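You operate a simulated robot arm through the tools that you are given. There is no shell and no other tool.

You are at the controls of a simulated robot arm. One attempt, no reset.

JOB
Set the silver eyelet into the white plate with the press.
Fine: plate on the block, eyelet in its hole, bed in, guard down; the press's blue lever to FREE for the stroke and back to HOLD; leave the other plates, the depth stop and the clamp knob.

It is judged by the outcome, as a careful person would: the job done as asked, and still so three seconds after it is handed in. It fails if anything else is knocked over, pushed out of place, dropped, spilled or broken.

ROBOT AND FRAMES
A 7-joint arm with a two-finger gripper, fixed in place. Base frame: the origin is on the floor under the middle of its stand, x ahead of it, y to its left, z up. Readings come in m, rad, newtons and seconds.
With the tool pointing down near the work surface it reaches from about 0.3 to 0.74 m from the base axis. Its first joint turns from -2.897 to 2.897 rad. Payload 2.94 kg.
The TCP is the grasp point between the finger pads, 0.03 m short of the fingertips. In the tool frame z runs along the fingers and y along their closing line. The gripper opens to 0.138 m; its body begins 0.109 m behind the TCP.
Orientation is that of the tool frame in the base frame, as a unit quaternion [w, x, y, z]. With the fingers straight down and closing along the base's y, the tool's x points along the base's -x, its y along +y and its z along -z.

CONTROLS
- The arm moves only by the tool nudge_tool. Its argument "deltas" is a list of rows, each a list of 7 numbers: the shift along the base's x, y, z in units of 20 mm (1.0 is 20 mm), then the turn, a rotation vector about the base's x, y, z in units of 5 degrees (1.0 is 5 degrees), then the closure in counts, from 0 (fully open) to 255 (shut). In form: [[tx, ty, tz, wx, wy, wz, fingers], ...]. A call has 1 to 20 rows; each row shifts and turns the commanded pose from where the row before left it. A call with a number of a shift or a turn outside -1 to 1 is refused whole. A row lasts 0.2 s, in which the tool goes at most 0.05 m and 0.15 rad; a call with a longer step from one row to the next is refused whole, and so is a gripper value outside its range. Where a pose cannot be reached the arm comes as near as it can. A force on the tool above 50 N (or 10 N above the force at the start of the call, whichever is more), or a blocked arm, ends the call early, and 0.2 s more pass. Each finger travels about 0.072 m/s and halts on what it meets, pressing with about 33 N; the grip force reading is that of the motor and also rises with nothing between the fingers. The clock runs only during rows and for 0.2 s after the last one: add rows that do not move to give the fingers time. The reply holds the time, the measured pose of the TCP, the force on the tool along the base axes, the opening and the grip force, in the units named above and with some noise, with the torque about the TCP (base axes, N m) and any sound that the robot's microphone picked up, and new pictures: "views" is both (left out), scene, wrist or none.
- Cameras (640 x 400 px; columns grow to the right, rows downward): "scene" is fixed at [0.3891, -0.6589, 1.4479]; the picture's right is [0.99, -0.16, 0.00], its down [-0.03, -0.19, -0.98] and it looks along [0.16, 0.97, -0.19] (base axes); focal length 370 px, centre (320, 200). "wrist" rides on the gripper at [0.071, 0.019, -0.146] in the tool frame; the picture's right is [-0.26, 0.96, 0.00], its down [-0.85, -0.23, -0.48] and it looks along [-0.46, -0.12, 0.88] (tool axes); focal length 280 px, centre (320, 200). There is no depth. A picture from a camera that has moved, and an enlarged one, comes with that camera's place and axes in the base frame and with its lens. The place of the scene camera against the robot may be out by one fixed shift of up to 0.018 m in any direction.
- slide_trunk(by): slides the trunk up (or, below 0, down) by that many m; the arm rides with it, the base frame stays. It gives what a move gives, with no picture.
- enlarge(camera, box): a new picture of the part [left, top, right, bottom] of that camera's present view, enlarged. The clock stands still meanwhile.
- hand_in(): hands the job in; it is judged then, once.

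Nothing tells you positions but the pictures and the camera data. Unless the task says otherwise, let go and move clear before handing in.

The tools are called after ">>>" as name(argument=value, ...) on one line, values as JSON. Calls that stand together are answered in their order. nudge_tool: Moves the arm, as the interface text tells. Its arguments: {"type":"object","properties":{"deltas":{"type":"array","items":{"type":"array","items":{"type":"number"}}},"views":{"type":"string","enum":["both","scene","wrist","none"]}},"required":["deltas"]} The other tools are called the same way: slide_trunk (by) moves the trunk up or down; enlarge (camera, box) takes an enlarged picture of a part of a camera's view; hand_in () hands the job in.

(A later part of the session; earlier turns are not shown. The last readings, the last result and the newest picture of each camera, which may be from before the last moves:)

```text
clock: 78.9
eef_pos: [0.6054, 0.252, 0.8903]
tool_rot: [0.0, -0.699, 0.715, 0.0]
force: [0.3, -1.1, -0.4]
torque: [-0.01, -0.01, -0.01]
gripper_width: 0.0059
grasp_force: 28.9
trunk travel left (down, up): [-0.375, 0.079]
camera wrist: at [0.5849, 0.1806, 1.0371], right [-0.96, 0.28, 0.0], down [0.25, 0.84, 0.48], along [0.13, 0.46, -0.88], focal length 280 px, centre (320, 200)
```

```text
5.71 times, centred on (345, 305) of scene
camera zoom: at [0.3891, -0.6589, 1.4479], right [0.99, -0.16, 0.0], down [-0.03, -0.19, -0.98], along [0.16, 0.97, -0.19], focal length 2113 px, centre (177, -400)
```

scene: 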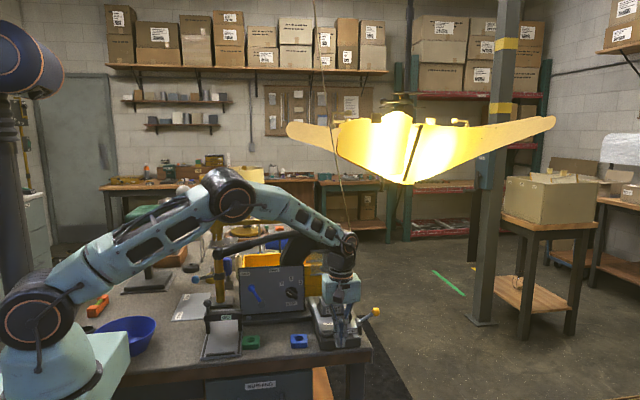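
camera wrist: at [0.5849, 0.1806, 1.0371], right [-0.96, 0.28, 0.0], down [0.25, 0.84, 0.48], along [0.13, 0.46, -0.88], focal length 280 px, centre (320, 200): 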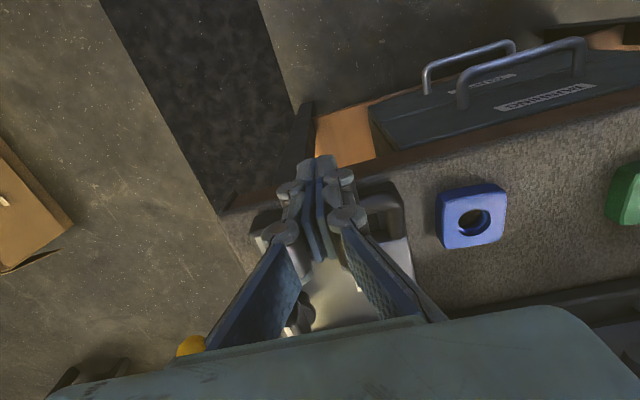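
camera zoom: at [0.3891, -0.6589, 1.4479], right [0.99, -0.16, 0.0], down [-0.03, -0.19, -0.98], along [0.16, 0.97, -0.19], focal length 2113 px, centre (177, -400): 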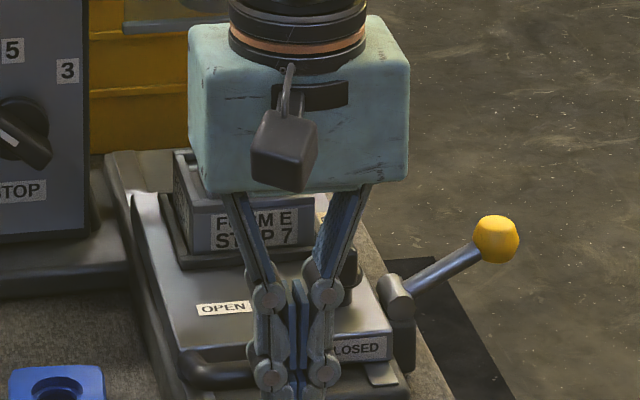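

>>> nudge_tool(deltas=[[0, 0.2, 0, 0, 0, 0, 255], [0, 0.3, 0, 0, 0, 0, 255], [0, 0.3, 0, 0, 0, 0, 255], [0, 0.3, 0, 0, 0, 0, 255], [0, 0.3, 0, 0, 0, 0, 255], [0, 0.3, 0, 0, 0, 0, 255], [0, 0.3, 0, 0, 0, 0, 255], [0, 0.3, 0, 0, 0, 0, 255], [0, 0.3, 0, 0, 0, 0, 255], [0, 0, 0, 0, 0, 0, 255]], views="both")

>>> enlarge(camera="scene", box=[295, 250, 385, 330])

```text
clock: 81.1
eef_pos: [0.6053, 0.3042, 0.8902]
tool_rot: [0.0, -0.699, 0.715, 0.0]
force: [0.4, -1.5, -0.3]
torque: [-0.05, 0.0, 0.0]
gripper_width: 0.0057
grasp_force: 28.5
trunk travel left (down, up): [-0.375, 0.079]
camera wrist: at [0.5857, 0.2331, 1.0373], right [-0.96, 0.28, 0.0], down [0.25, 0.84, 0.48], along [0.13, 0.46, -0.88], focal length 280 px, centre (320, 200)
```

scene: 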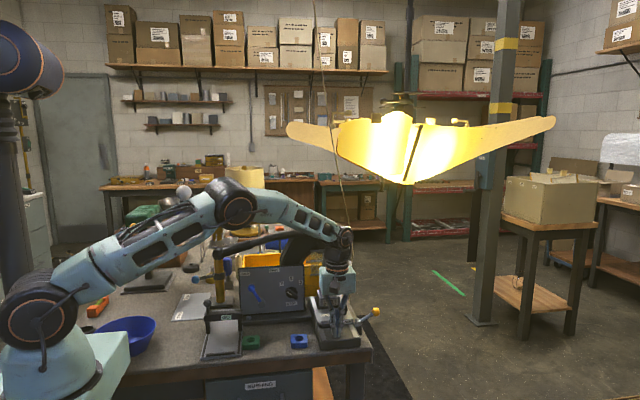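
wrist: 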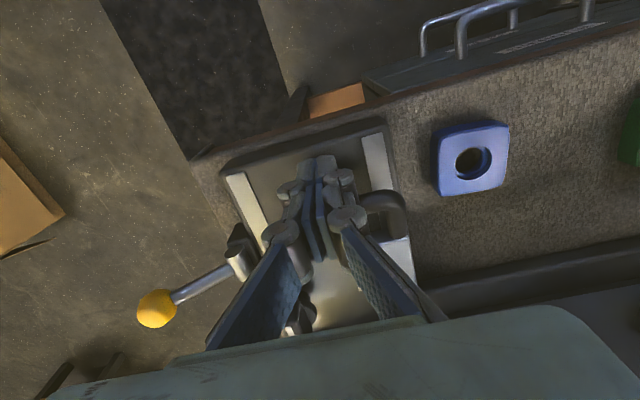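

```text
5.00 times, centred on (340, 290) of scene
camera zoom: at [0.3891, -0.6589, 1.4479], right [0.99, -0.16, 0.0], down [-0.03, -0.19, -0.98], along [0.16, 0.97, -0.19], focal length 1849 px, centre (220, -250)
```

zoom: 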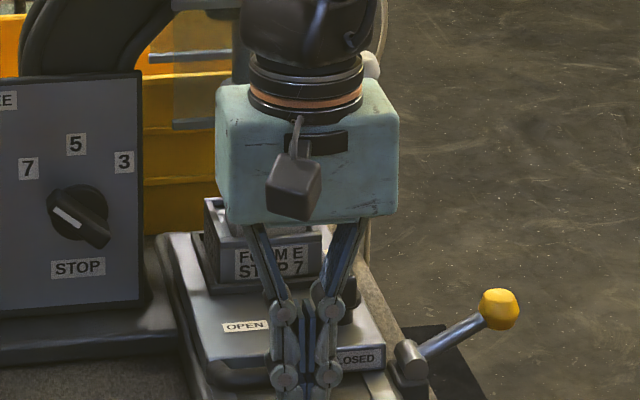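

>>> nudge_tool(deltas=[[0, 0.2, 0, 0, 0, 0, 255], [0, 0.2, 0, 0, 0, 0, 255], [0, 0.2, 0, 0, 0, 0, 255], [0, 0, 0, 0, 0, 0, 255]], views="none")

>>> nudge_tool(deltas=[[0, 0.2, 0, 0, 0, 0, 255], [0, 0.2, 0, 0, 0, 0, 255], [0, 0.2, 0, 0, 0, 0, 255], [0, 0, 0, 0, 0, 0, 255]], views="none")

>>> enlarge(camera="scene", box=[295, 250, 385, 330])

```text
clock: 82.1
eef_pos: [0.6055, 0.3152, 0.8914]
tool_rot: [0.0, -0.7, 0.714, 0.0]
force: [-0.4, -2.0, -0.3]
torque: [-0.01, 0.01, -0.03]
gripper_width: 0.0
grasp_force: 27.9
trunk travel left (down, up): [-0.375, 0.079]
```

```text
clock: 83.1
eef_pos: [0.6069, 0.328, 0.8908]
tool_rot: [0.0, -0.7, 0.714, 0.0]
force: [0.6, 0.1, 0.6]
torque: [0.01, 0.05, 0.04]
gripper_width: 0.0061
grasp_force: 28.3
trunk travel left (down, up): [-0.375, 0.079]
```

```text
5.00 times, centred on (340, 290) of scene
camera zoom: at [0.3891, -0.6589, 1.4479], right [0.99, -0.16, 0.0], down [-0.03, -0.19, -0.98], along [0.16, 0.97, -0.19], focal length 1849 px, centre (220, -250)
```

zoom: 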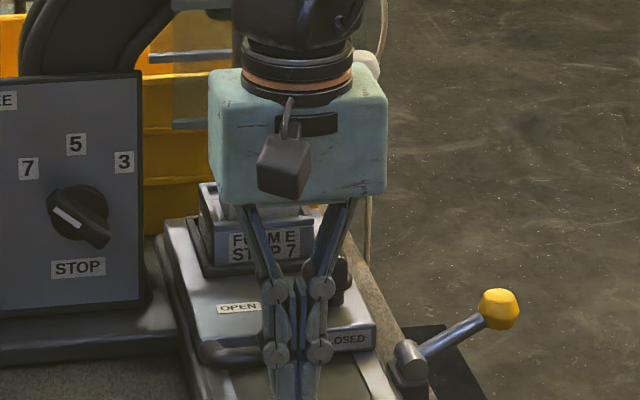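

>>> nudge_tool(deltas=[[0, 0.2, 0, 0, 0, 0, 255], [0, 0.2, 0, 0, 0, 0, 255], [0, 0, 0, 0, 0, 0, 255]], views="none")

>>> enlarge(camera="scene", box=[295, 230, 385, 330])

```text
clock: 83.9
eef_pos: [0.6053, 0.3362, 0.8908]
tool_rot: [0.0, -0.7, 0.715, 0.0]
force: [-1.0, 0.9, -0.5]
torque: [-0.03, 0.01, 0.04]
gripper_width: 0.0
grasp_force: 28.4
trunk travel left (down, up): [-0.375, 0.079]
```

```text
4.00 times, centred on (340, 280) of scene
camera zoom: at [0.3891, -0.6589, 1.4479], right [0.99, -0.16, 0.0], down [-0.03, -0.19, -0.98], along [0.16, 0.97, -0.19], focal length 1479 px, centre (240, -120)
```

zoom: 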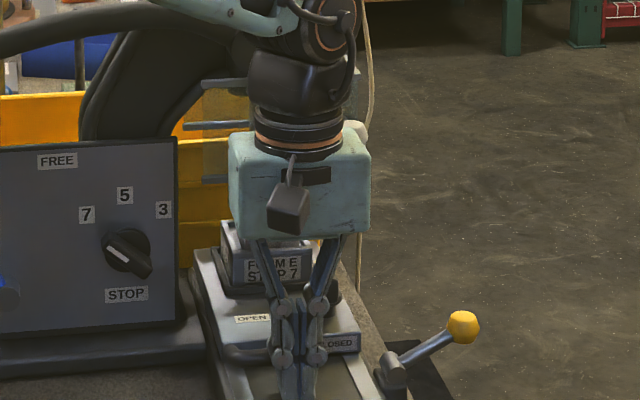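

The bed still moves without resistance. I'll back off and look at how the block sits relative to the ram.

>>> nudge_tool(deltas=[[0, -0.8, 0, 0, 0, 0, 255], [0, -1, 0, 0, 0, 0, 200], [0, -1, 0, 0, 0, 0, 100], [0, -1, 0, 0, 0, 0, 0], [0, -1, 0, 0, 0, 0, 0], [0, -1, 0, 0, 0, 0, 0], [-0.5, -1, 0, 0, 0, 0, 0], [-1, -1, 0, 0, 0, 0, 0], [-1, -1, 0, 0, 0, 0, 0], [-1, -0.5, 0, 0, 0, 0, 0], [-1, 0, 0, 0, 0, 0, 0], [0, 0, 0, 0, 0, 0, 0]], views="both")

>>> enlarge(camera="scene", box=[290, 220, 390, 340])

>>> enlarge(camera="scene", box=[305, 250, 375, 310])

```text
clock: 86.5
eef_pos: [0.5165, 0.1511, 0.8908]
tool_rot: [0.0, -0.7, 0.714, 0.0]
force: [0.5, 0.3, 0.2]
torque: [0.02, -0.01, 0.05]
gripper_width: 0.1381
grasp_force: 0.0
trunk travel left (down, up): [-0.375, 0.079]
camera wrist: at [0.4954, 0.0794, 1.0374], right [-0.96, 0.28, 0.0], down [0.25, 0.84, 0.48], along [0.13, 0.46, -0.88], focal length 280 px, centre (320, 200)
```

scene: 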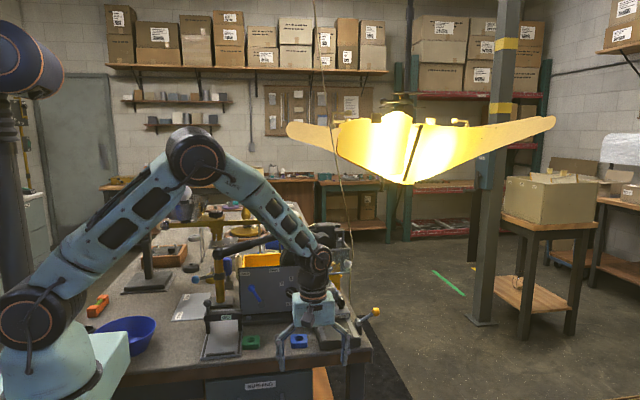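
wrist: 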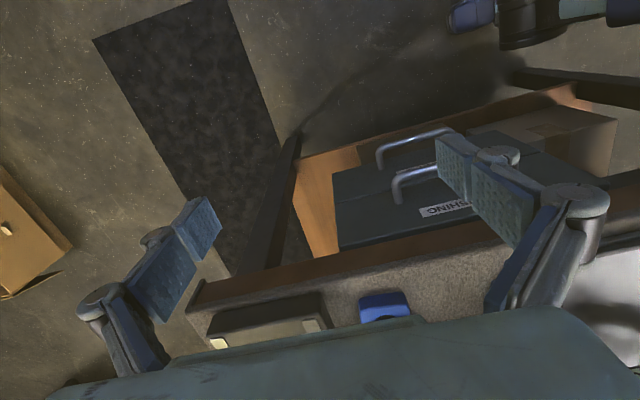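

```text
3.33 times, centred on (340, 280) of scene
camera zoom: at [0.3891, -0.6589, 1.4479], right [0.99, -0.16, 0.0], down [-0.03, -0.19, -0.98], along [0.16, 0.97, -0.19], focal length 1233 px, centre (253, -67)
```

zoom: 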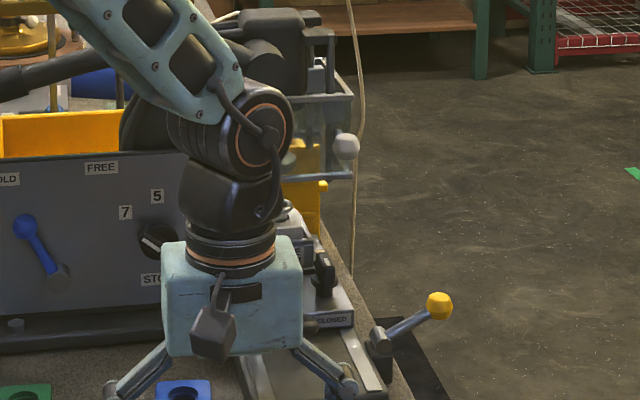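

```text
6.67 times, centred on (340, 280) of scene
camera zoom: at [0.3891, -0.6589, 1.4479], right [0.99, -0.16, 0.0], down [-0.03, -0.19, -0.98], along [0.16, 0.97, -0.19], focal length 2465 px, centre (187, -333)
```

zoom: 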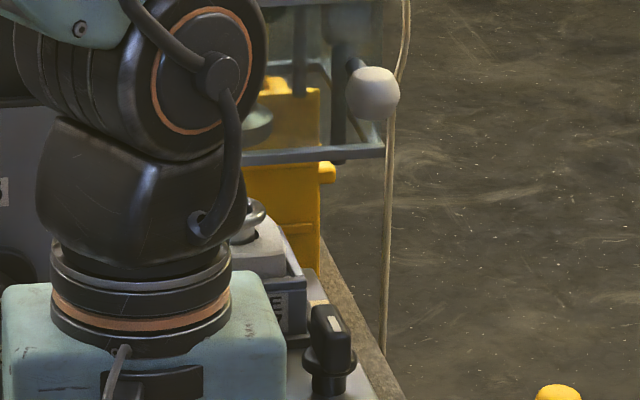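

>>> nudge_tool(deltas=[[-1, 0, 1, 0, 0, 0, 0], [-1, 0, 1, 0, 0, 0, 0], [-1, 0, 1, 0, 0, 0, 0], [-1, 0, 1, 0, 0, 0, 0], [-1, 0, 1, 0, 0, 0, 0], [-1, 0, 1, 0, 0, 0, 0], [-1, 0, 1, 0, 0, 0, 0], [-1, 0, 1, 0, 0, 0, 0], [0, 0, 0, 0, 0, 0, 0]], views="both")

>>> enlarge(camera="scene", box=[290, 220, 390, 340])

>>> enlarge(camera="scene", box=[305, 250, 365, 310])

```text
clock: 88.5
eef_pos: [0.3566, 0.1487, 1.0518]
tool_rot: [-0.001, -0.699, 0.715, 0.001]
force: [0.1, 0.7, 1.2]
torque: [-0.02, -0.05, 0.03]
gripper_width: 0.1379
grasp_force: 0.1
trunk travel left (down, up): [-0.375, 0.079]
camera wrist: at [0.3359, 0.0788, 1.1993], right [-0.96, 0.28, 0.0], down [0.25, 0.84, 0.48], along [0.13, 0.46, -0.88], focal length 280 px, centre (320, 200)
```

scene: 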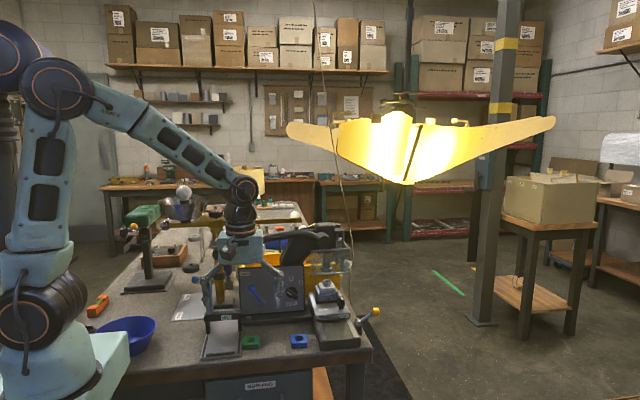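
wrist: 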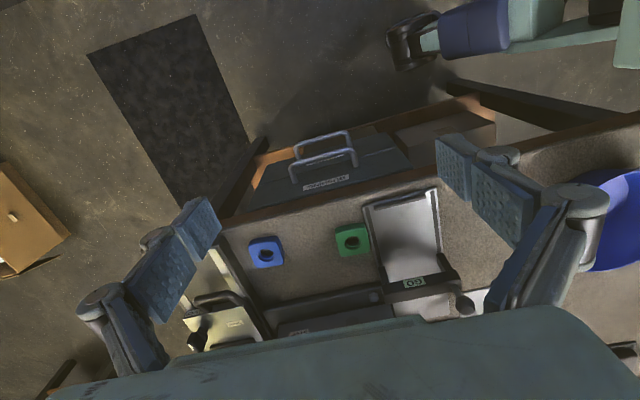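

```text
3.33 times, centred on (340, 280) of scene
camera zoom: at [0.3891, -0.6589, 1.4479], right [0.99, -0.16, 0.0], down [-0.03, -0.19, -0.98], along [0.16, 0.97, -0.19], focal length 1233 px, centre (253, -67)
```

zoom: 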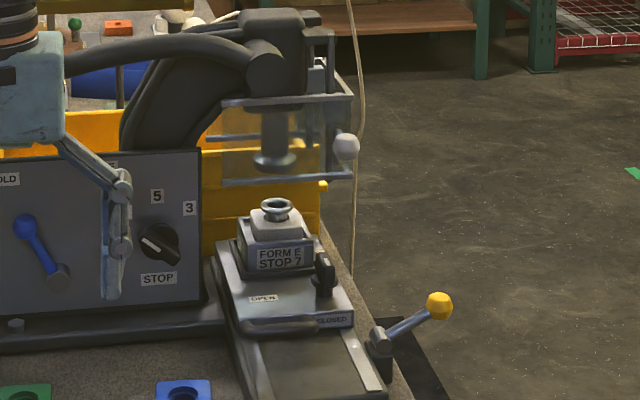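

```text
6.67 times, centred on (335, 280) of scene
camera zoom: at [0.3891, -0.6589, 1.4479], right [0.99, -0.16, 0.0], down [-0.03, -0.19, -0.98], along [0.16, 0.97, -0.19], focal length 2465 px, centre (220, -333)
```

zoom: 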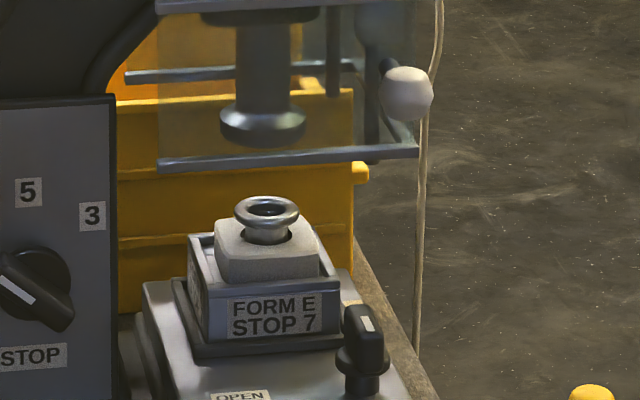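

The block is almost under the ram. I'll go back and push the bed until it meets its stop.

>>> nudge_tool(deltas=[[1, 0, 0, 0, 0, 0, 100], [1, 0, 0, 0, 0, 0, 200], [1, 0, 0, 0, 0, 0, 255], [1, 0, 0, 0, 0, 0, 255], [1, 0, 0, 0, 0, 0, 255], [1, 0, 0, 0, 0, 0, 255], [1, 0, 0, 0, 0, 0, 255], [1, 0, 0, 0, 0, 0, 255], [1, 0, 0, 0, 0, 0, 255], [1, 0, 0, 0, 0, 0, 255], [1, 0, -0.5, 0, 0, 0, 255], [1, 0.5, -1, 0, 0, 0, 255], [0.4, 1, -1, 0, 0, 0, 255], [0, 1, -1, 0, 0, 0, 255], [0, 1, -1, 0, 0, 0, 255], [0, 1, -1, 0, 0, 0, 255], [0, 1, -1, 0, 0, 0, 255], [0, 1, -1, 0, 0, 0, 255], [0, 0, -0.55, 0, 0, 0, 255], [0, 0, 0, 0, 0, 0, 255]], views="wrist")

```text
clock: 92.7
eef_pos: [0.603, 0.279, 0.8897]
tool_rot: [0.0, -0.699, 0.715, 0.0]
force: [0.2, -0.4, -0.4]
torque: [-0.01, -0.01, 0.01]
gripper_width: 0.0
grasp_force: 28.3
trunk travel left (down, up): [-0.375, 0.079]
camera wrist: at [0.582, 0.2086, 1.0365], right [-0.96, 0.28, 0.0], down [0.25, 0.84, 0.48], along [0.13, 0.46, -0.88], focal length 280 px, centre (320, 200)
```

wrist: 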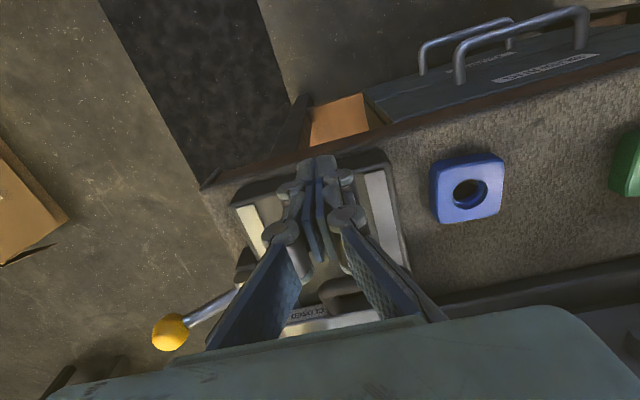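

>>> nudge_tool(deltas=[[0, 0.5, 0, 0, 0, 0, 255], [0, 0.5, 0, 0, 0, 0, 255], [0, 0.5, 0, 0, 0, 0, 255], [0, 0.5, 0, 0, 0, 0, 255], [0, 0.4, 0, 0, 0, 0, 255], [0, 0.2, 0, 0, 0, 0, 255], [0, 0.1, 0, 0, 0, 0, 255], [0, 0, 0, 0, 0, 0, 255]], views="none")

>>> nudge_tool(deltas=[[0, 0.1, 0, 0, 0, 0, 255], [0, 0.1, 0, 0, 0, 0, 255], [0, 0, 0, 0, 0, 0, 255]], views="none")

>>> nudge_tool(deltas=[[0, 0.1, 0, 0, 0, 0, 255], [0, 0.1, 0, 0, 0, 0, 255], [0, 0, 0, 0, 0, 0, 255]], views="none")

>>> enlarge(camera="scene", box=[295, 230, 385, 330])

```text
clock: 94.5
eef_pos: [0.6041, 0.3342, 0.89]
tool_rot: [0.0, -0.7, 0.714, 0.0]
force: [1.2, 0.7, 0.9]
torque: [0.0, -0.02, -0.01]
gripper_width: 0.0
grasp_force: 28.3
trunk travel left (down, up): [-0.375, 0.079]
```

```text
clock: 95.3
eef_pos: [0.6032, 0.3386, 0.8901]
tool_rot: [-0.001, -0.699, 0.715, 0.0]
force: [0.7, -0.3, 0.8]
torque: [0.0, -0.01, 0.02]
gripper_width: 0.0001
grasp_force: 27.9
trunk travel left (down, up): [-0.375, 0.079]
```

```text
clock: 96.1
eef_pos: [0.6043, 0.3416, 0.8902]
tool_rot: [-0.001, -0.7, 0.714, 0.0]
force: [-0.6, -3.4, -0.4]
torque: [-0.01, 0.0, 0.01]
gripper_width: 0.0061
grasp_force: 27.8
trunk travel left (down, up): [-0.375, 0.079]
```

```text
4.00 times, centred on (340, 280) of scene
camera zoom: at [0.3891, -0.6589, 1.4479], right [0.99, -0.16, 0.0], down [-0.03, -0.19, -0.98], along [0.16, 0.97, -0.19], focal length 1479 px, centre (240, -120)
```

zoom: 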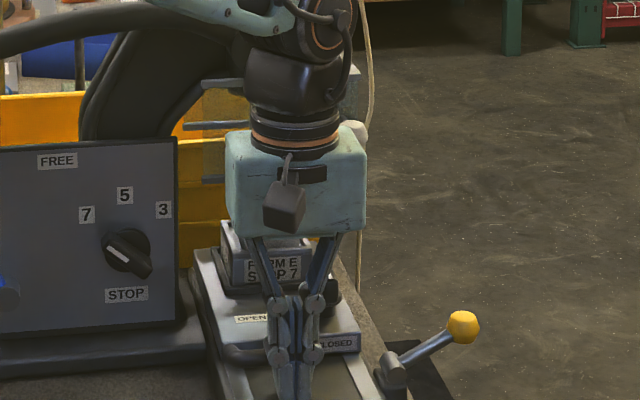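

>>> nudge_tool(deltas=[[0, 0.1, 0, 0, 0, 0, 255], [0, 0.1, 0, 0, 0, 0, 255], [0, 0, 0, 0, 0, 0, 255]], views="none")

>>> nudge_tool(deltas=[[0, 0.1, 0, 0, 0, 0, 255], [0, 0.1, 0, 0, 0, 0, 255], [0, 0, 0, 0, 0, 0, 255]], views="none")

>>> enlarge(camera="scene", box=[295, 230, 385, 330])

```text
clock: 96.9
eef_pos: [0.6029, 0.3414, 0.8904]
tool_rot: [-0.003, -0.699, 0.715, -0.002]
force: [-7.7, -25.8, -0.9]
torque: [-0.12, -0.08, 0.1]
gripper_width: 0.0059
grasp_force: 28.0
trunk travel left (down, up): [-0.375, 0.079]
```

```text
clock: 97.7
eef_pos: [0.6046, 0.3416, 0.8887]
tool_rot: [-0.006, -0.698, 0.716, -0.002]
force: [-10.5, -38.9, -5.0]
torque: [-0.23, -0.27, 0.14]
gripper_width: 0.0062
grasp_force: 29.0
trunk travel left (down, up): [-0.375, 0.079]
```

```text
4.00 times, centred on (340, 280) of scene
camera zoom: at [0.3891, -0.6589, 1.4479], right [0.99, -0.16, 0.0], down [-0.03, -0.19, -0.98], along [0.16, 0.97, -0.19], focal length 1479 px, centre (240, -120)
```

zoom: 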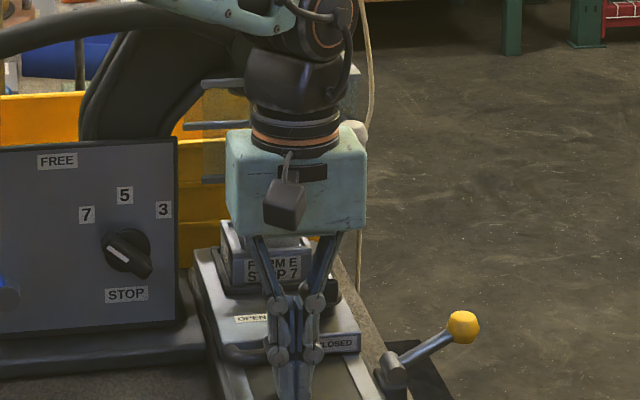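

The bed has met its stop: about 39 N with no further motion. I'll back off gently and check that it stays in.

>>> nudge_tool(deltas=[[0, -0.4, 0, 0, 0, 0, 255], [0, -0.6, 0, 0, 0, 0, 255], [0, -1, 0, 0, 0, 0, 255], [0, -1, 0, 0, 0, 0, 255], [0, -1, 0, 0, 0, 0, 255], [0, -1, 0.5, 0, 0, 0, 200], [0, -1, 1, 0, 0, 0, 100], [-1, -1, 1, 0, 0, 0, 0], [-1, -1, 1, 0, 0, 0, 0], [-1, 0, 1, 0, 0, 0, 0], [-1, 0, 1, 0, 0, 0, 0], [-1, 0, 1, 0, 0, 0, 0], [-1, 0, 1, 0, 0, 0, 0], [-1, 0, 1, 0, 0, 0, 0], [-1, 0, 1, 0, 0, 0, 0], [-1, 0, 0, 0, 0, 0, 0], [-1, 0, 0, 0, 0, 0, 0], [0, 0, 0, 0, 0, 0, 0]], views="both")

>>> enlarge(camera="scene", box=[305, 240, 365, 300])

>>> enlarge(camera="scene", box=[300, 215, 400, 345])

```text
clock: 101.5
eef_pos: [0.4036, 0.1919, 1.0806]
tool_rot: [0.0, -0.7, 0.714, 0.0]
force: [-0.8, 0.2, -0.1]
torque: [0.02, -0.03, -0.01]
gripper_width: 0.138
grasp_force: 0.0
trunk travel left (down, up): [-0.375, 0.079]
camera wrist: at [0.3831, 0.1202, 1.2272], right [-0.96, 0.28, 0.0], down [0.25, 0.84, 0.48], along [0.13, 0.46, -0.88], focal length 280 px, centre (320, 200)
```

scene: 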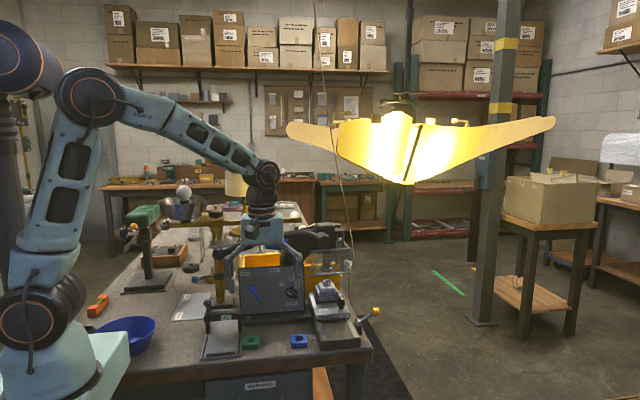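
wrist: 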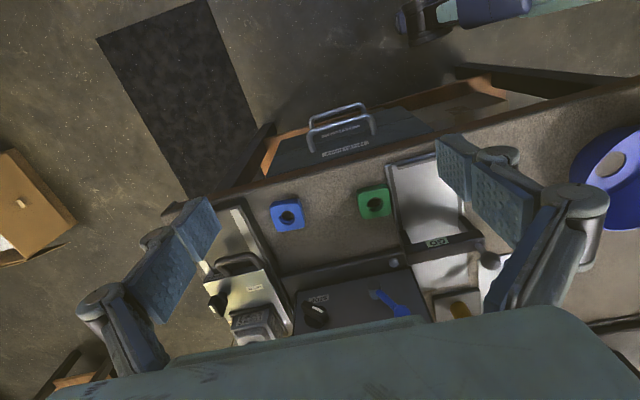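

```text
6.67 times, centred on (335, 270) of scene
camera zoom: at [0.3891, -0.6589, 1.4479], right [0.99, -0.16, 0.0], down [-0.03, -0.19, -0.98], along [0.16, 0.97, -0.19], focal length 2465 px, centre (220, -267)
```

zoom: 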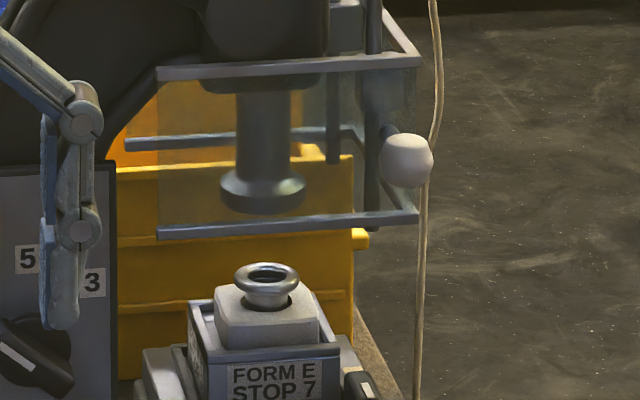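

```text
3.08 times, centred on (350, 280) of scene
camera zoom: at [0.3891, -0.6589, 1.4479], right [0.99, -0.16, 0.0], down [-0.03, -0.19, -0.98], along [0.16, 0.97, -0.19], focal length 1138 px, centre (228, -46)
```

zoom: 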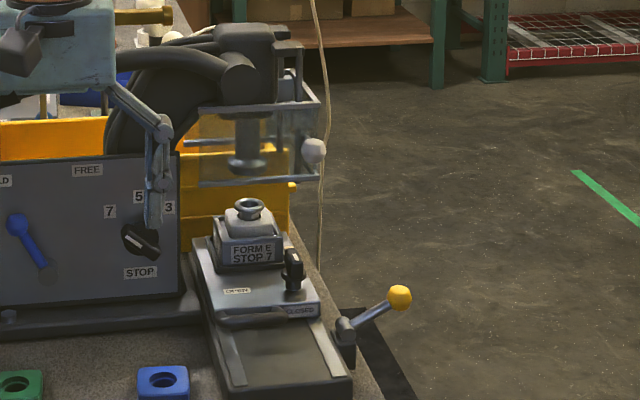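

The bed stays in and the eyelet stands right under the ram. Next is the guard, so I'll tilt the tool toward the press and look closely at the guard and its white ball.

>>> nudge_tool(deltas=[[1, 0, 0.3, 1, 0, 0, 0], [1, 0, 0.3, 1, 0, 0, 0], [1, 0, 0.3, 1, 0, 0, 0], [1, 0, 0.3, 1, 0, 0, 0], [1, 0, 0.3, 1, 0, 0, 0], [1, 0, 0, 1, 0, 0, 0], [1, 0, 0, 1, 0, 0, 0], [1, 0, 0, 1, 0, 0, 0], [1, 0, 0, 0, 0, 0, 0], [0, 0, 0, 0, 0, 0, 0]], views="both")

```text
clock: 103.7
eef_pos: [0.5851, 0.1893, 1.1116]
tool_rot: [0.239, -0.658, 0.671, 0.245]
force: [0.7, -0.7, 0.2]
torque: [0.0, -0.01, 0.0]
gripper_width: 0.138
grasp_force: 0.0
trunk travel left (down, up): [-0.375, 0.079]
camera wrist: at [0.5639, 0.0418, 1.1784], right [-0.96, 0.22, 0.18], down [0.25, 0.34, 0.91], along [0.13, 0.92, -0.38], focal length 280 px, centre (320, 200)
```

scene: 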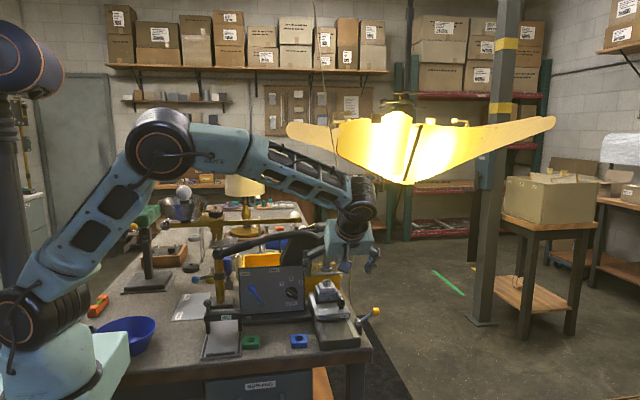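
wrist: 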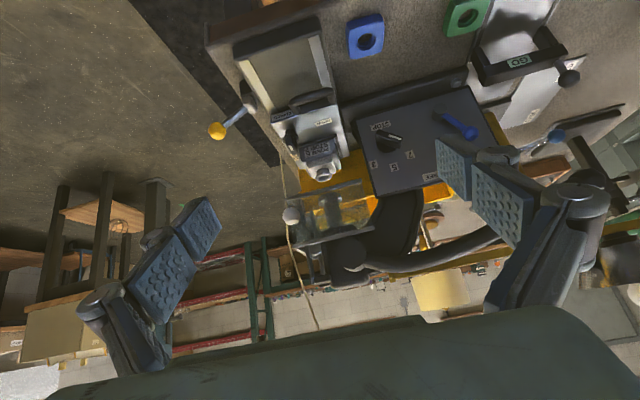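

>>> enlarge(camera="wrist", box=[250, 120, 410, 300])

>>> enlarge(camera="wrist", box=[260, 170, 380, 250])

>>> enlarge(camera="wrist", box=[260, 220, 380, 300])

```text
2.22 times, centred on (330, 210) of wrist
camera zoom: at [0.5639, 0.0418, 1.1784], right [-0.96, 0.22, 0.18], down [0.25, 0.34, 0.91], along [0.13, 0.92, -0.38], focal length 623 px, centre (298, 178)
```

zoom: 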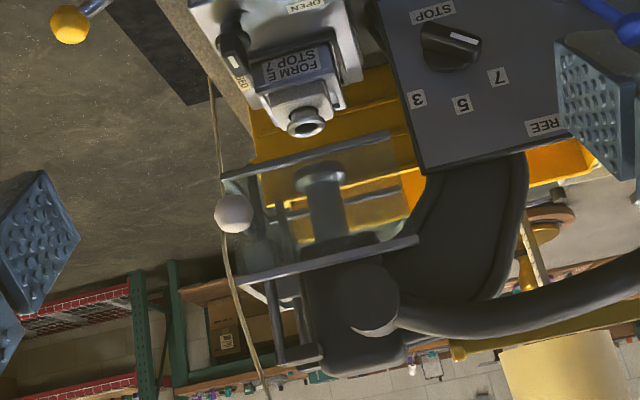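

```text
5.00 times, centred on (320, 210) of wrist
camera zoom: at [0.5639, 0.0418, 1.1784], right [-0.96, 0.22, 0.18], down [0.25, 0.34, 0.91], along [0.13, 0.92, -0.38], focal length 1402 px, centre (320, 150)
```

zoom: 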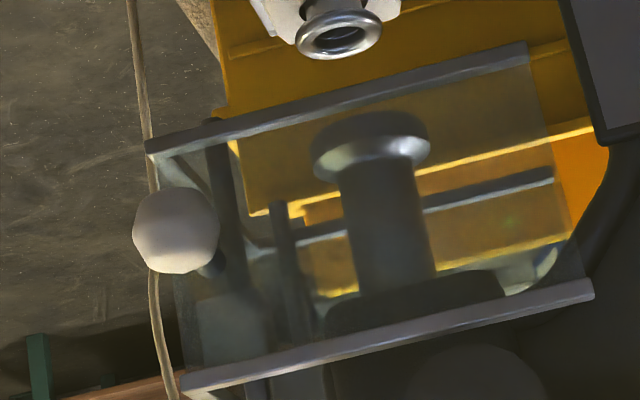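

```text
5.00 times, centred on (320, 260) of wrist
camera zoom: at [0.5639, 0.0418, 1.1784], right [-0.96, 0.22, 0.18], down [0.25, 0.34, 0.91], along [0.13, 0.92, -0.38], focal length 1402 px, centre (320, -100)
```

zoom: 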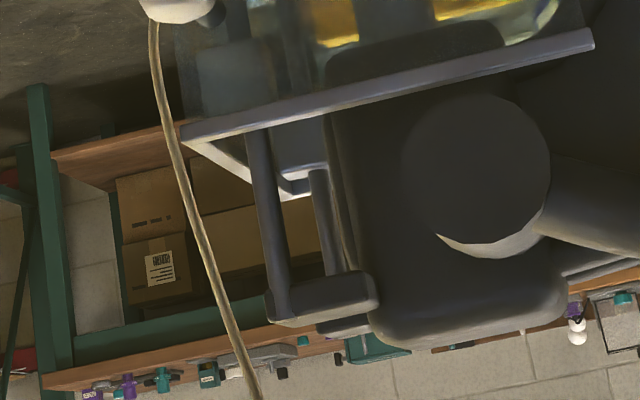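

The guard is a clear front panel on two vertical rods, so it slides straight down, and its ball is near (0.663, 0.415, 1.037). I'll level the tool to point in +y, so the underside of nearly closed fingers can press the ball down from above.

>>> nudge_tool(deltas=[[0, 0, 0, 1, 0, 0, 100], [0, 0, 0, 1, 0, 0, 160], [0, 0, 0, 1, 0, 0, 200], [0, 0, 0, 1, 0, 0, 222], [0, 0, 0, 1, 0, 0, 222], [0, 0, 0, 1, 0, 0, 222], [0, 0, 0, 1, 0, 0, 222], [0, 0, 0, 1, 0, 0, 222], [0, 0, 0, 1, 0, 0, 222], [0, 0, 0, 1, 0, 0, 222], [0, 0, 0, 0, 0, 0, 222]], views="both")

```text
clock: 106.1
eef_pos: [0.5843, 0.1892, 1.1096]
tool_rot: [0.495, -0.494, 0.505, 0.505]
force: [0.4, -0.1, 0.3]
torque: [0.02, -0.01, -0.01]
gripper_width: 0.0178
grasp_force: 0.0
trunk travel left (down, up): [-0.375, 0.079]
camera wrist: at [0.5641, 0.044, 1.0405], right [-0.96, 0.0, 0.28], down [0.25, -0.48, 0.84], along [0.13, 0.88, 0.46], focal length 280 px, centre (320, 200)
```

scene: 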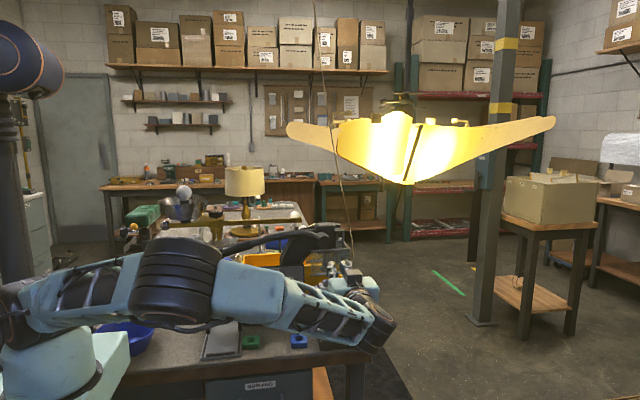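
wrist: 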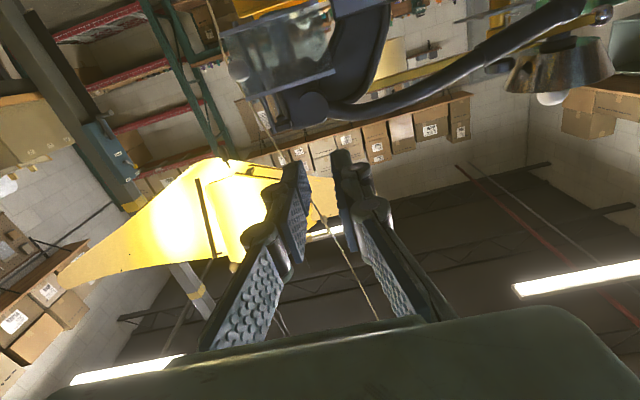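

>>> nudge_tool(deltas=[[0.4, 1, 0, 0, 0, 0, 222], [0.4, 1, 0, 0, 0, 0, 222], [0.4, 1, -0.2, 0, 0, 0, 222], [0.4, 1, -0.2, 0, 0, 0, 222], [0.4, 1, -0.2, 0, 0, 0, 222], [0.5, 1, -0.2, 0, 0, 0, 222], [0.5, 1, -0.2, 0, 0, 0, 222], [0.5, 1, 0, 0, 0, 0, 222], [0.4, 0.5, 0, 0, 0, 0, 222], [0, 0, 0, 0, 0, 0, 222]], views="both")

>>> enlarge(camera="scene", box=[300, 215, 400, 300])

```text
clock: 108.3
eef_pos: [0.6602, 0.3592, 1.0898]
tool_rot: [0.495, -0.495, 0.505, 0.505]
force: [0.2, 0.1, -0.4]
torque: [0.0, 0.04, 0.0]
gripper_width: 0.0178
grasp_force: 0.0
trunk travel left (down, up): [-0.375, 0.079]
camera wrist: at [0.6405, 0.2135, 1.0208], right [-0.96, 0.0, 0.28], down [0.25, -0.48, 0.84], along [0.13, 0.88, 0.46], focal length 280 px, centre (320, 200)
```

scene: 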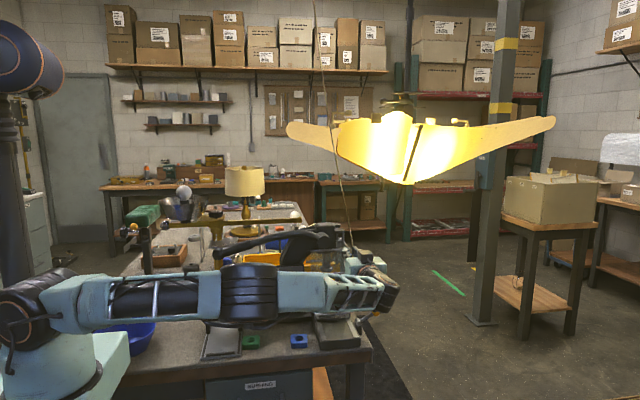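
wrist: 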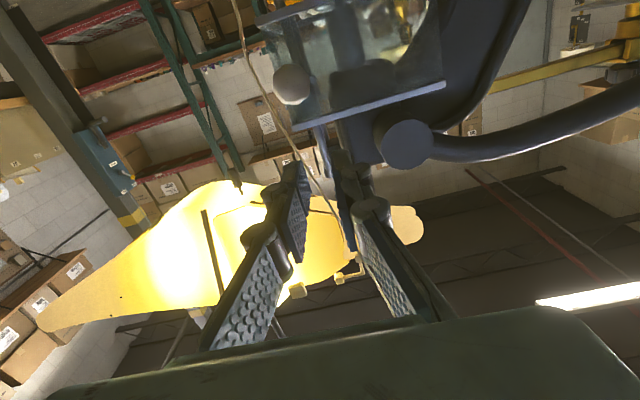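

```text
4.71 times, centred on (350, 258) of scene
camera zoom: at [0.3891, -0.6589, 1.4479], right [0.99, -0.16, 0.0], down [-0.03, -0.19, -0.98], along [0.16, 0.97, -0.19], focal length 1740 px, centre (179, -71)
```

zoom: 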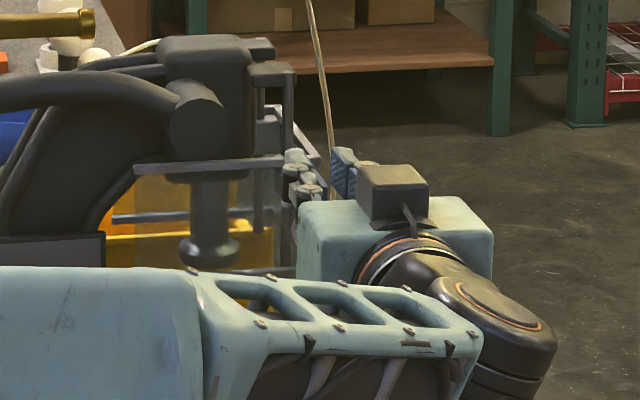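

The ball is confirmed near (0.665, 0.415, 1.036). I'll advance above it, keeping the tips short of the panel, and then press down slowly.

>>> nudge_tool(deltas=[[0.2, 0.6, 0, 0, 0, 0, 222], [0, 0.6, 0, 0, 0, 0, 222], [0, 0.5, 0, 0, 0, 0, 222], [0, 0, 0, 0, 0, 0, 222]], views="both")

>>> enlarge(camera="scene", box=[310, 225, 380, 285])

>>> enlarge(camera="wrist", box=[240, 60, 440, 200])

```text
clock: 109.3
eef_pos: [0.6662, 0.3933, 1.0905]
tool_rot: [0.495, -0.495, 0.505, 0.505]
force: [0.1, -0.3, 0.0]
torque: [0.07, 0.02, 0.02]
gripper_width: 0.0179
grasp_force: 0.1
trunk travel left (down, up): [-0.375, 0.079]
camera wrist: at [0.6455, 0.2474, 1.0208], right [-0.96, 0.0, 0.28], down [0.25, -0.48, 0.84], along [0.13, 0.88, 0.46], focal length 280 px, centre (320, 200)
```

scene: 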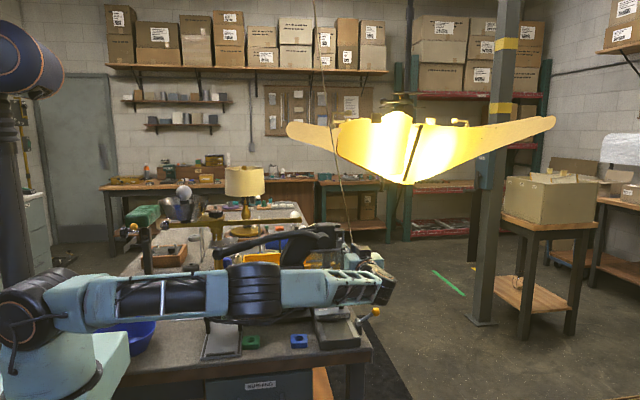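
wrist: 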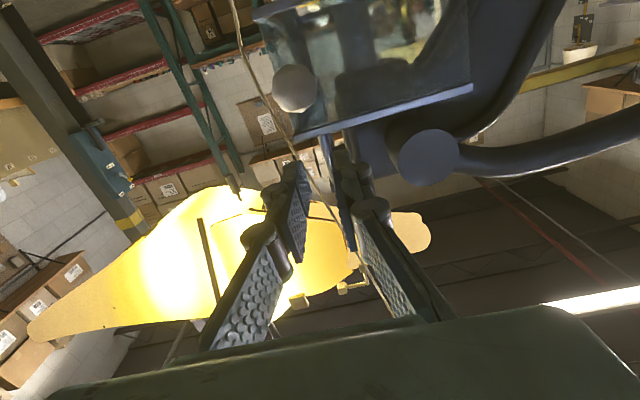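

```text
6.67 times, centred on (345, 255) of scene
camera zoom: at [0.3891, -0.6589, 1.4479], right [0.99, -0.16, 0.0], down [-0.03, -0.19, -0.98], along [0.16, 0.97, -0.19], focal length 2465 px, centre (153, -167)
```

zoom: 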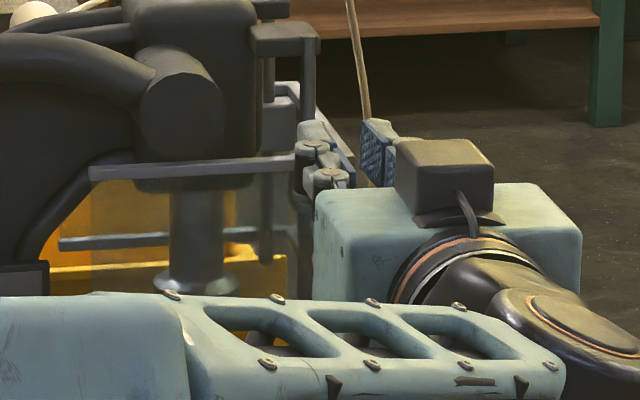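

```text
2.86 times, centred on (340, 130) of wrist
camera zoom: at [0.6455, 0.2474, 1.0208], right [-0.96, 0.0, 0.28], down [0.25, -0.48, 0.84], along [0.13, 0.88, 0.46], focal length 801 px, centre (263, 400)
```

zoom: 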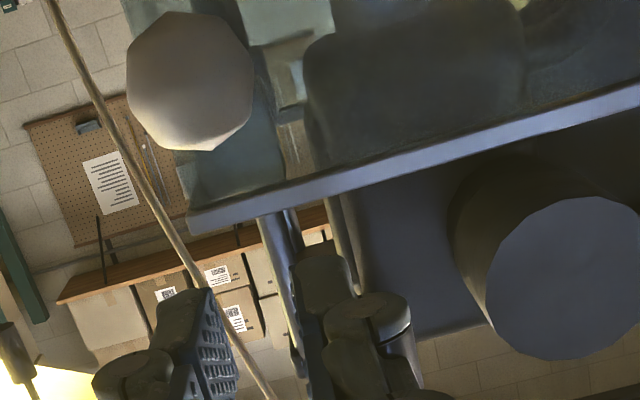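

>>> nudge_tool(deltas=[[0, 0, -0.4, 0, 0, 0, 222], [0, 0, -0.4, 0, 0, 0, 222], [0, 0, -0.3, 0, 0, 0, 222], [0, 0, 0, 0, 0, 0, 222]], views="none")

>>> nudge_tool(deltas=[[0, 0, -0.2, 0, 0, 0, 222], [0, 0, -0.2, 0, 0, 0, 222], [0, 0, 0, 0, 0, 0, 222]], views="wrist")

>>> enlarge(camera="scene", box=[310, 225, 380, 285])

```text
clock: 110.3
eef_pos: [0.666, 0.3935, 1.0685]
tool_rot: [0.494, -0.494, 0.506, 0.506]
force: [0.6, 0.4, 0.1]
torque: [-0.02, 0.0, 0.01]
gripper_width: 0.0177
grasp_force: 0.0
trunk travel left (down, up): [-0.375, 0.079]
```

```text
clock: 111.1
eef_pos: [0.6649, 0.3938, 1.0595]
tool_rot: [0.495, -0.495, 0.505, 0.505]
force: [-0.3, 0.3, -0.5]
torque: [0.0, 0.0, 0.0]
gripper_width: 0.018
grasp_force: 0.0
trunk travel left (down, up): [-0.375, 0.079]
camera wrist: at [0.6455, 0.2476, 0.9908], right [-0.96, 0.0, 0.28], down [0.25, -0.48, 0.84], along [0.13, 0.88, 0.46], focal length 280 px, centre (320, 200)
```

wrist: 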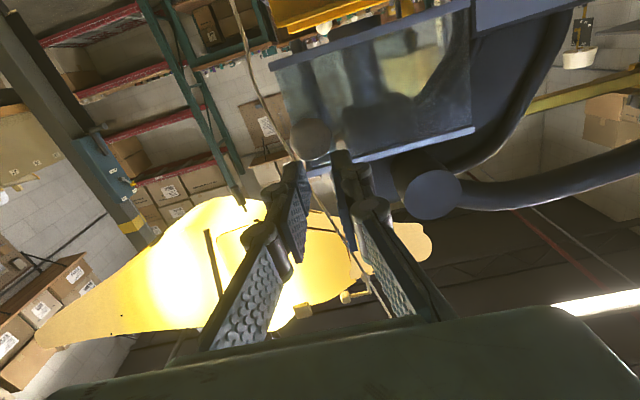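

```text
6.67 times, centred on (345, 255) of scene
camera zoom: at [0.3891, -0.6589, 1.4479], right [0.99, -0.16, 0.0], down [-0.03, -0.19, -0.98], along [0.16, 0.97, -0.19], focal length 2465 px, centre (153, -167)
```

zoom: 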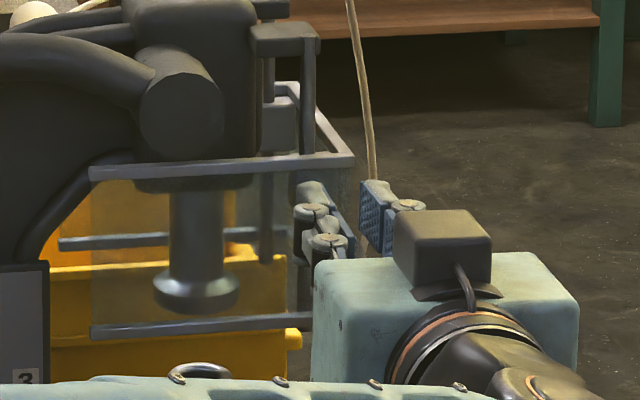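

>>> nudge_tool(deltas=[[0, 0, -0.15, 0, 0, 0, 222], [0, 0, -0.15, 0, 0, 0, 222], [0, 0, 0, 0, 0, 0, 222]], views="none")

>>> nudge_tool(deltas=[[0, 0, -0.15, 0, 0, 0, 222], [0, 0, -0.15, 0, 0, 0, 222], [0, 0, 0, 0, 0, 0, 222]], views="wrist")

>>> enlarge(camera="scene", box=[310, 225, 380, 285])

```text
clock: 111.9
eef_pos: [0.6659, 0.3942, 1.0536]
tool_rot: [0.494, -0.495, 0.505, 0.506]
force: [-0.7, 3.0, 3.1]
torque: [-0.19, -0.04, -0.63]
gripper_width: 0.0184
grasp_force: 4.4
trunk travel left (down, up): [-0.375, 0.079]
```

```text
clock: 112.7
eef_pos: [0.6656, 0.3942, 1.0463]
tool_rot: [0.494, -0.495, 0.505, 0.505]
force: [-1.5, -0.2, 1.1]
torque: [0.05, 0.02, 0.08]
gripper_width: 0.0188
grasp_force: 0.6
trunk travel left (down, up): [-0.375, 0.079]
camera wrist: at [0.6452, 0.2477, 0.978], right [-0.96, 0.0, 0.28], down [0.25, -0.48, 0.84], along [0.13, 0.88, 0.46], focal length 280 px, centre (320, 200)
```

wrist: 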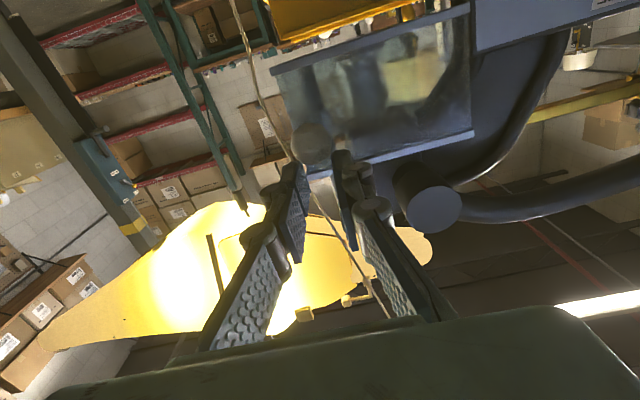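

```text
6.67 times, centred on (345, 255) of scene
camera zoom: at [0.3891, -0.6589, 1.4479], right [0.99, -0.16, 0.0], down [-0.03, -0.19, -0.98], along [0.16, 0.97, -0.19], focal length 2465 px, centre (153, -167)
```

zoom: 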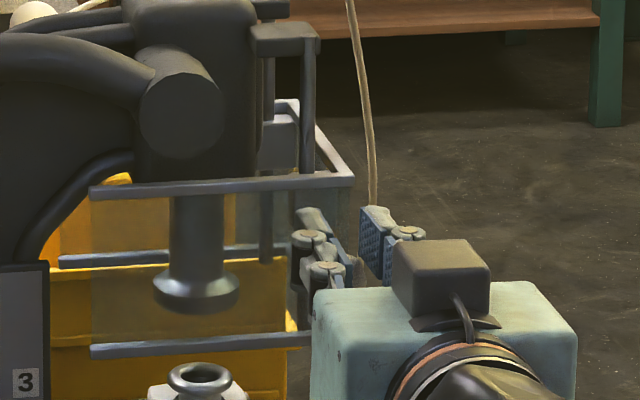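

The guard is sliding down with the push. I'll continue in small steps and watch the force.

>>> nudge_tool(deltas=[[0, 0, -0.25, 0, 0, 0, 222], [0, 0, -0.25, 0, 0, 0, 222], [0, 0, -0.25, 0, 0, 0, 222], [0, 0, -0.25, 0, 0, 0, 222], [0, 0, -0.25, 0, 0, 0, 222], [0, 0, -0.25, 0, 0, 0, 222], [0, 0, 0, 0, 0, 0, 222]], views="both")

>>> enlarge(camera="scene", box=[310, 235, 380, 295])

```text
clock: 114.3
eef_pos: [0.6653, 0.3941, 1.0182]
tool_rot: [0.495, -0.495, 0.505, 0.505]
force: [-1.2, -0.3, 0.6]
torque: [0.03, -0.04, -0.01]
gripper_width: 0.0185
grasp_force: 0.2
trunk travel left (down, up): [-0.375, 0.079]
camera wrist: at [0.6451, 0.2475, 0.9485], right [-0.96, 0.0, 0.28], down [0.25, -0.48, 0.84], along [0.13, 0.88, 0.46], focal length 280 px, centre (320, 200)
```

scene: 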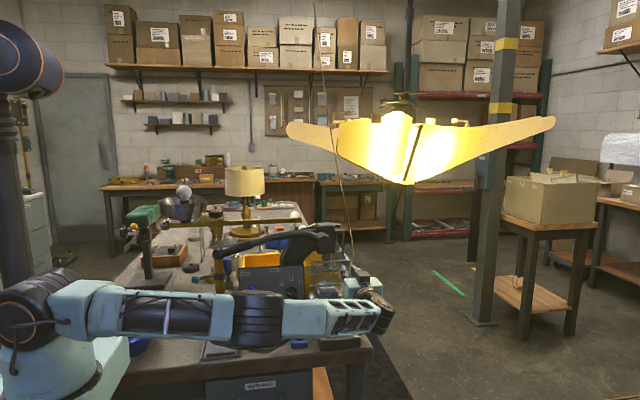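
wrist: 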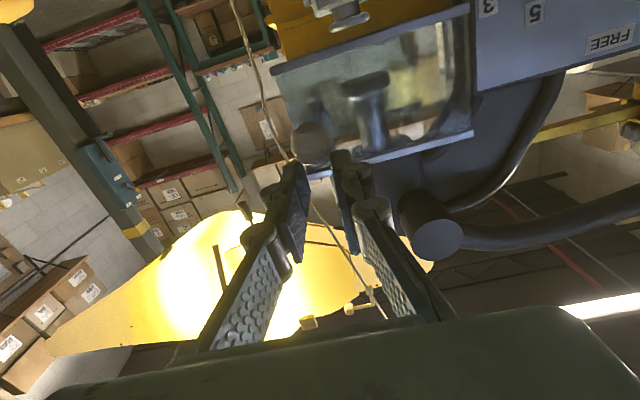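

```text
6.67 times, centred on (345, 265) of scene
camera zoom: at [0.3891, -0.6589, 1.4479], right [0.99, -0.16, 0.0], down [-0.03, -0.19, -0.98], along [0.16, 0.97, -0.19], focal length 2465 px, centre (153, -233)
```

zoom: 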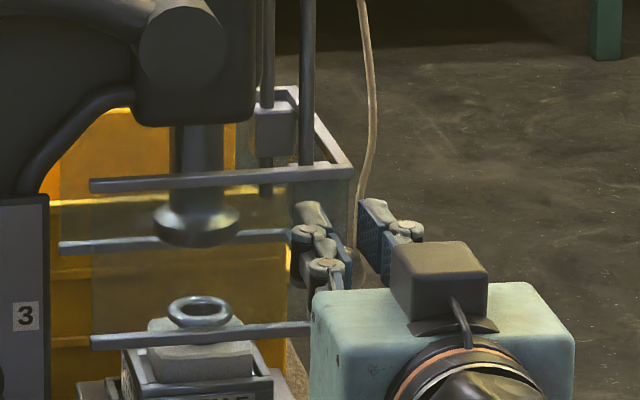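

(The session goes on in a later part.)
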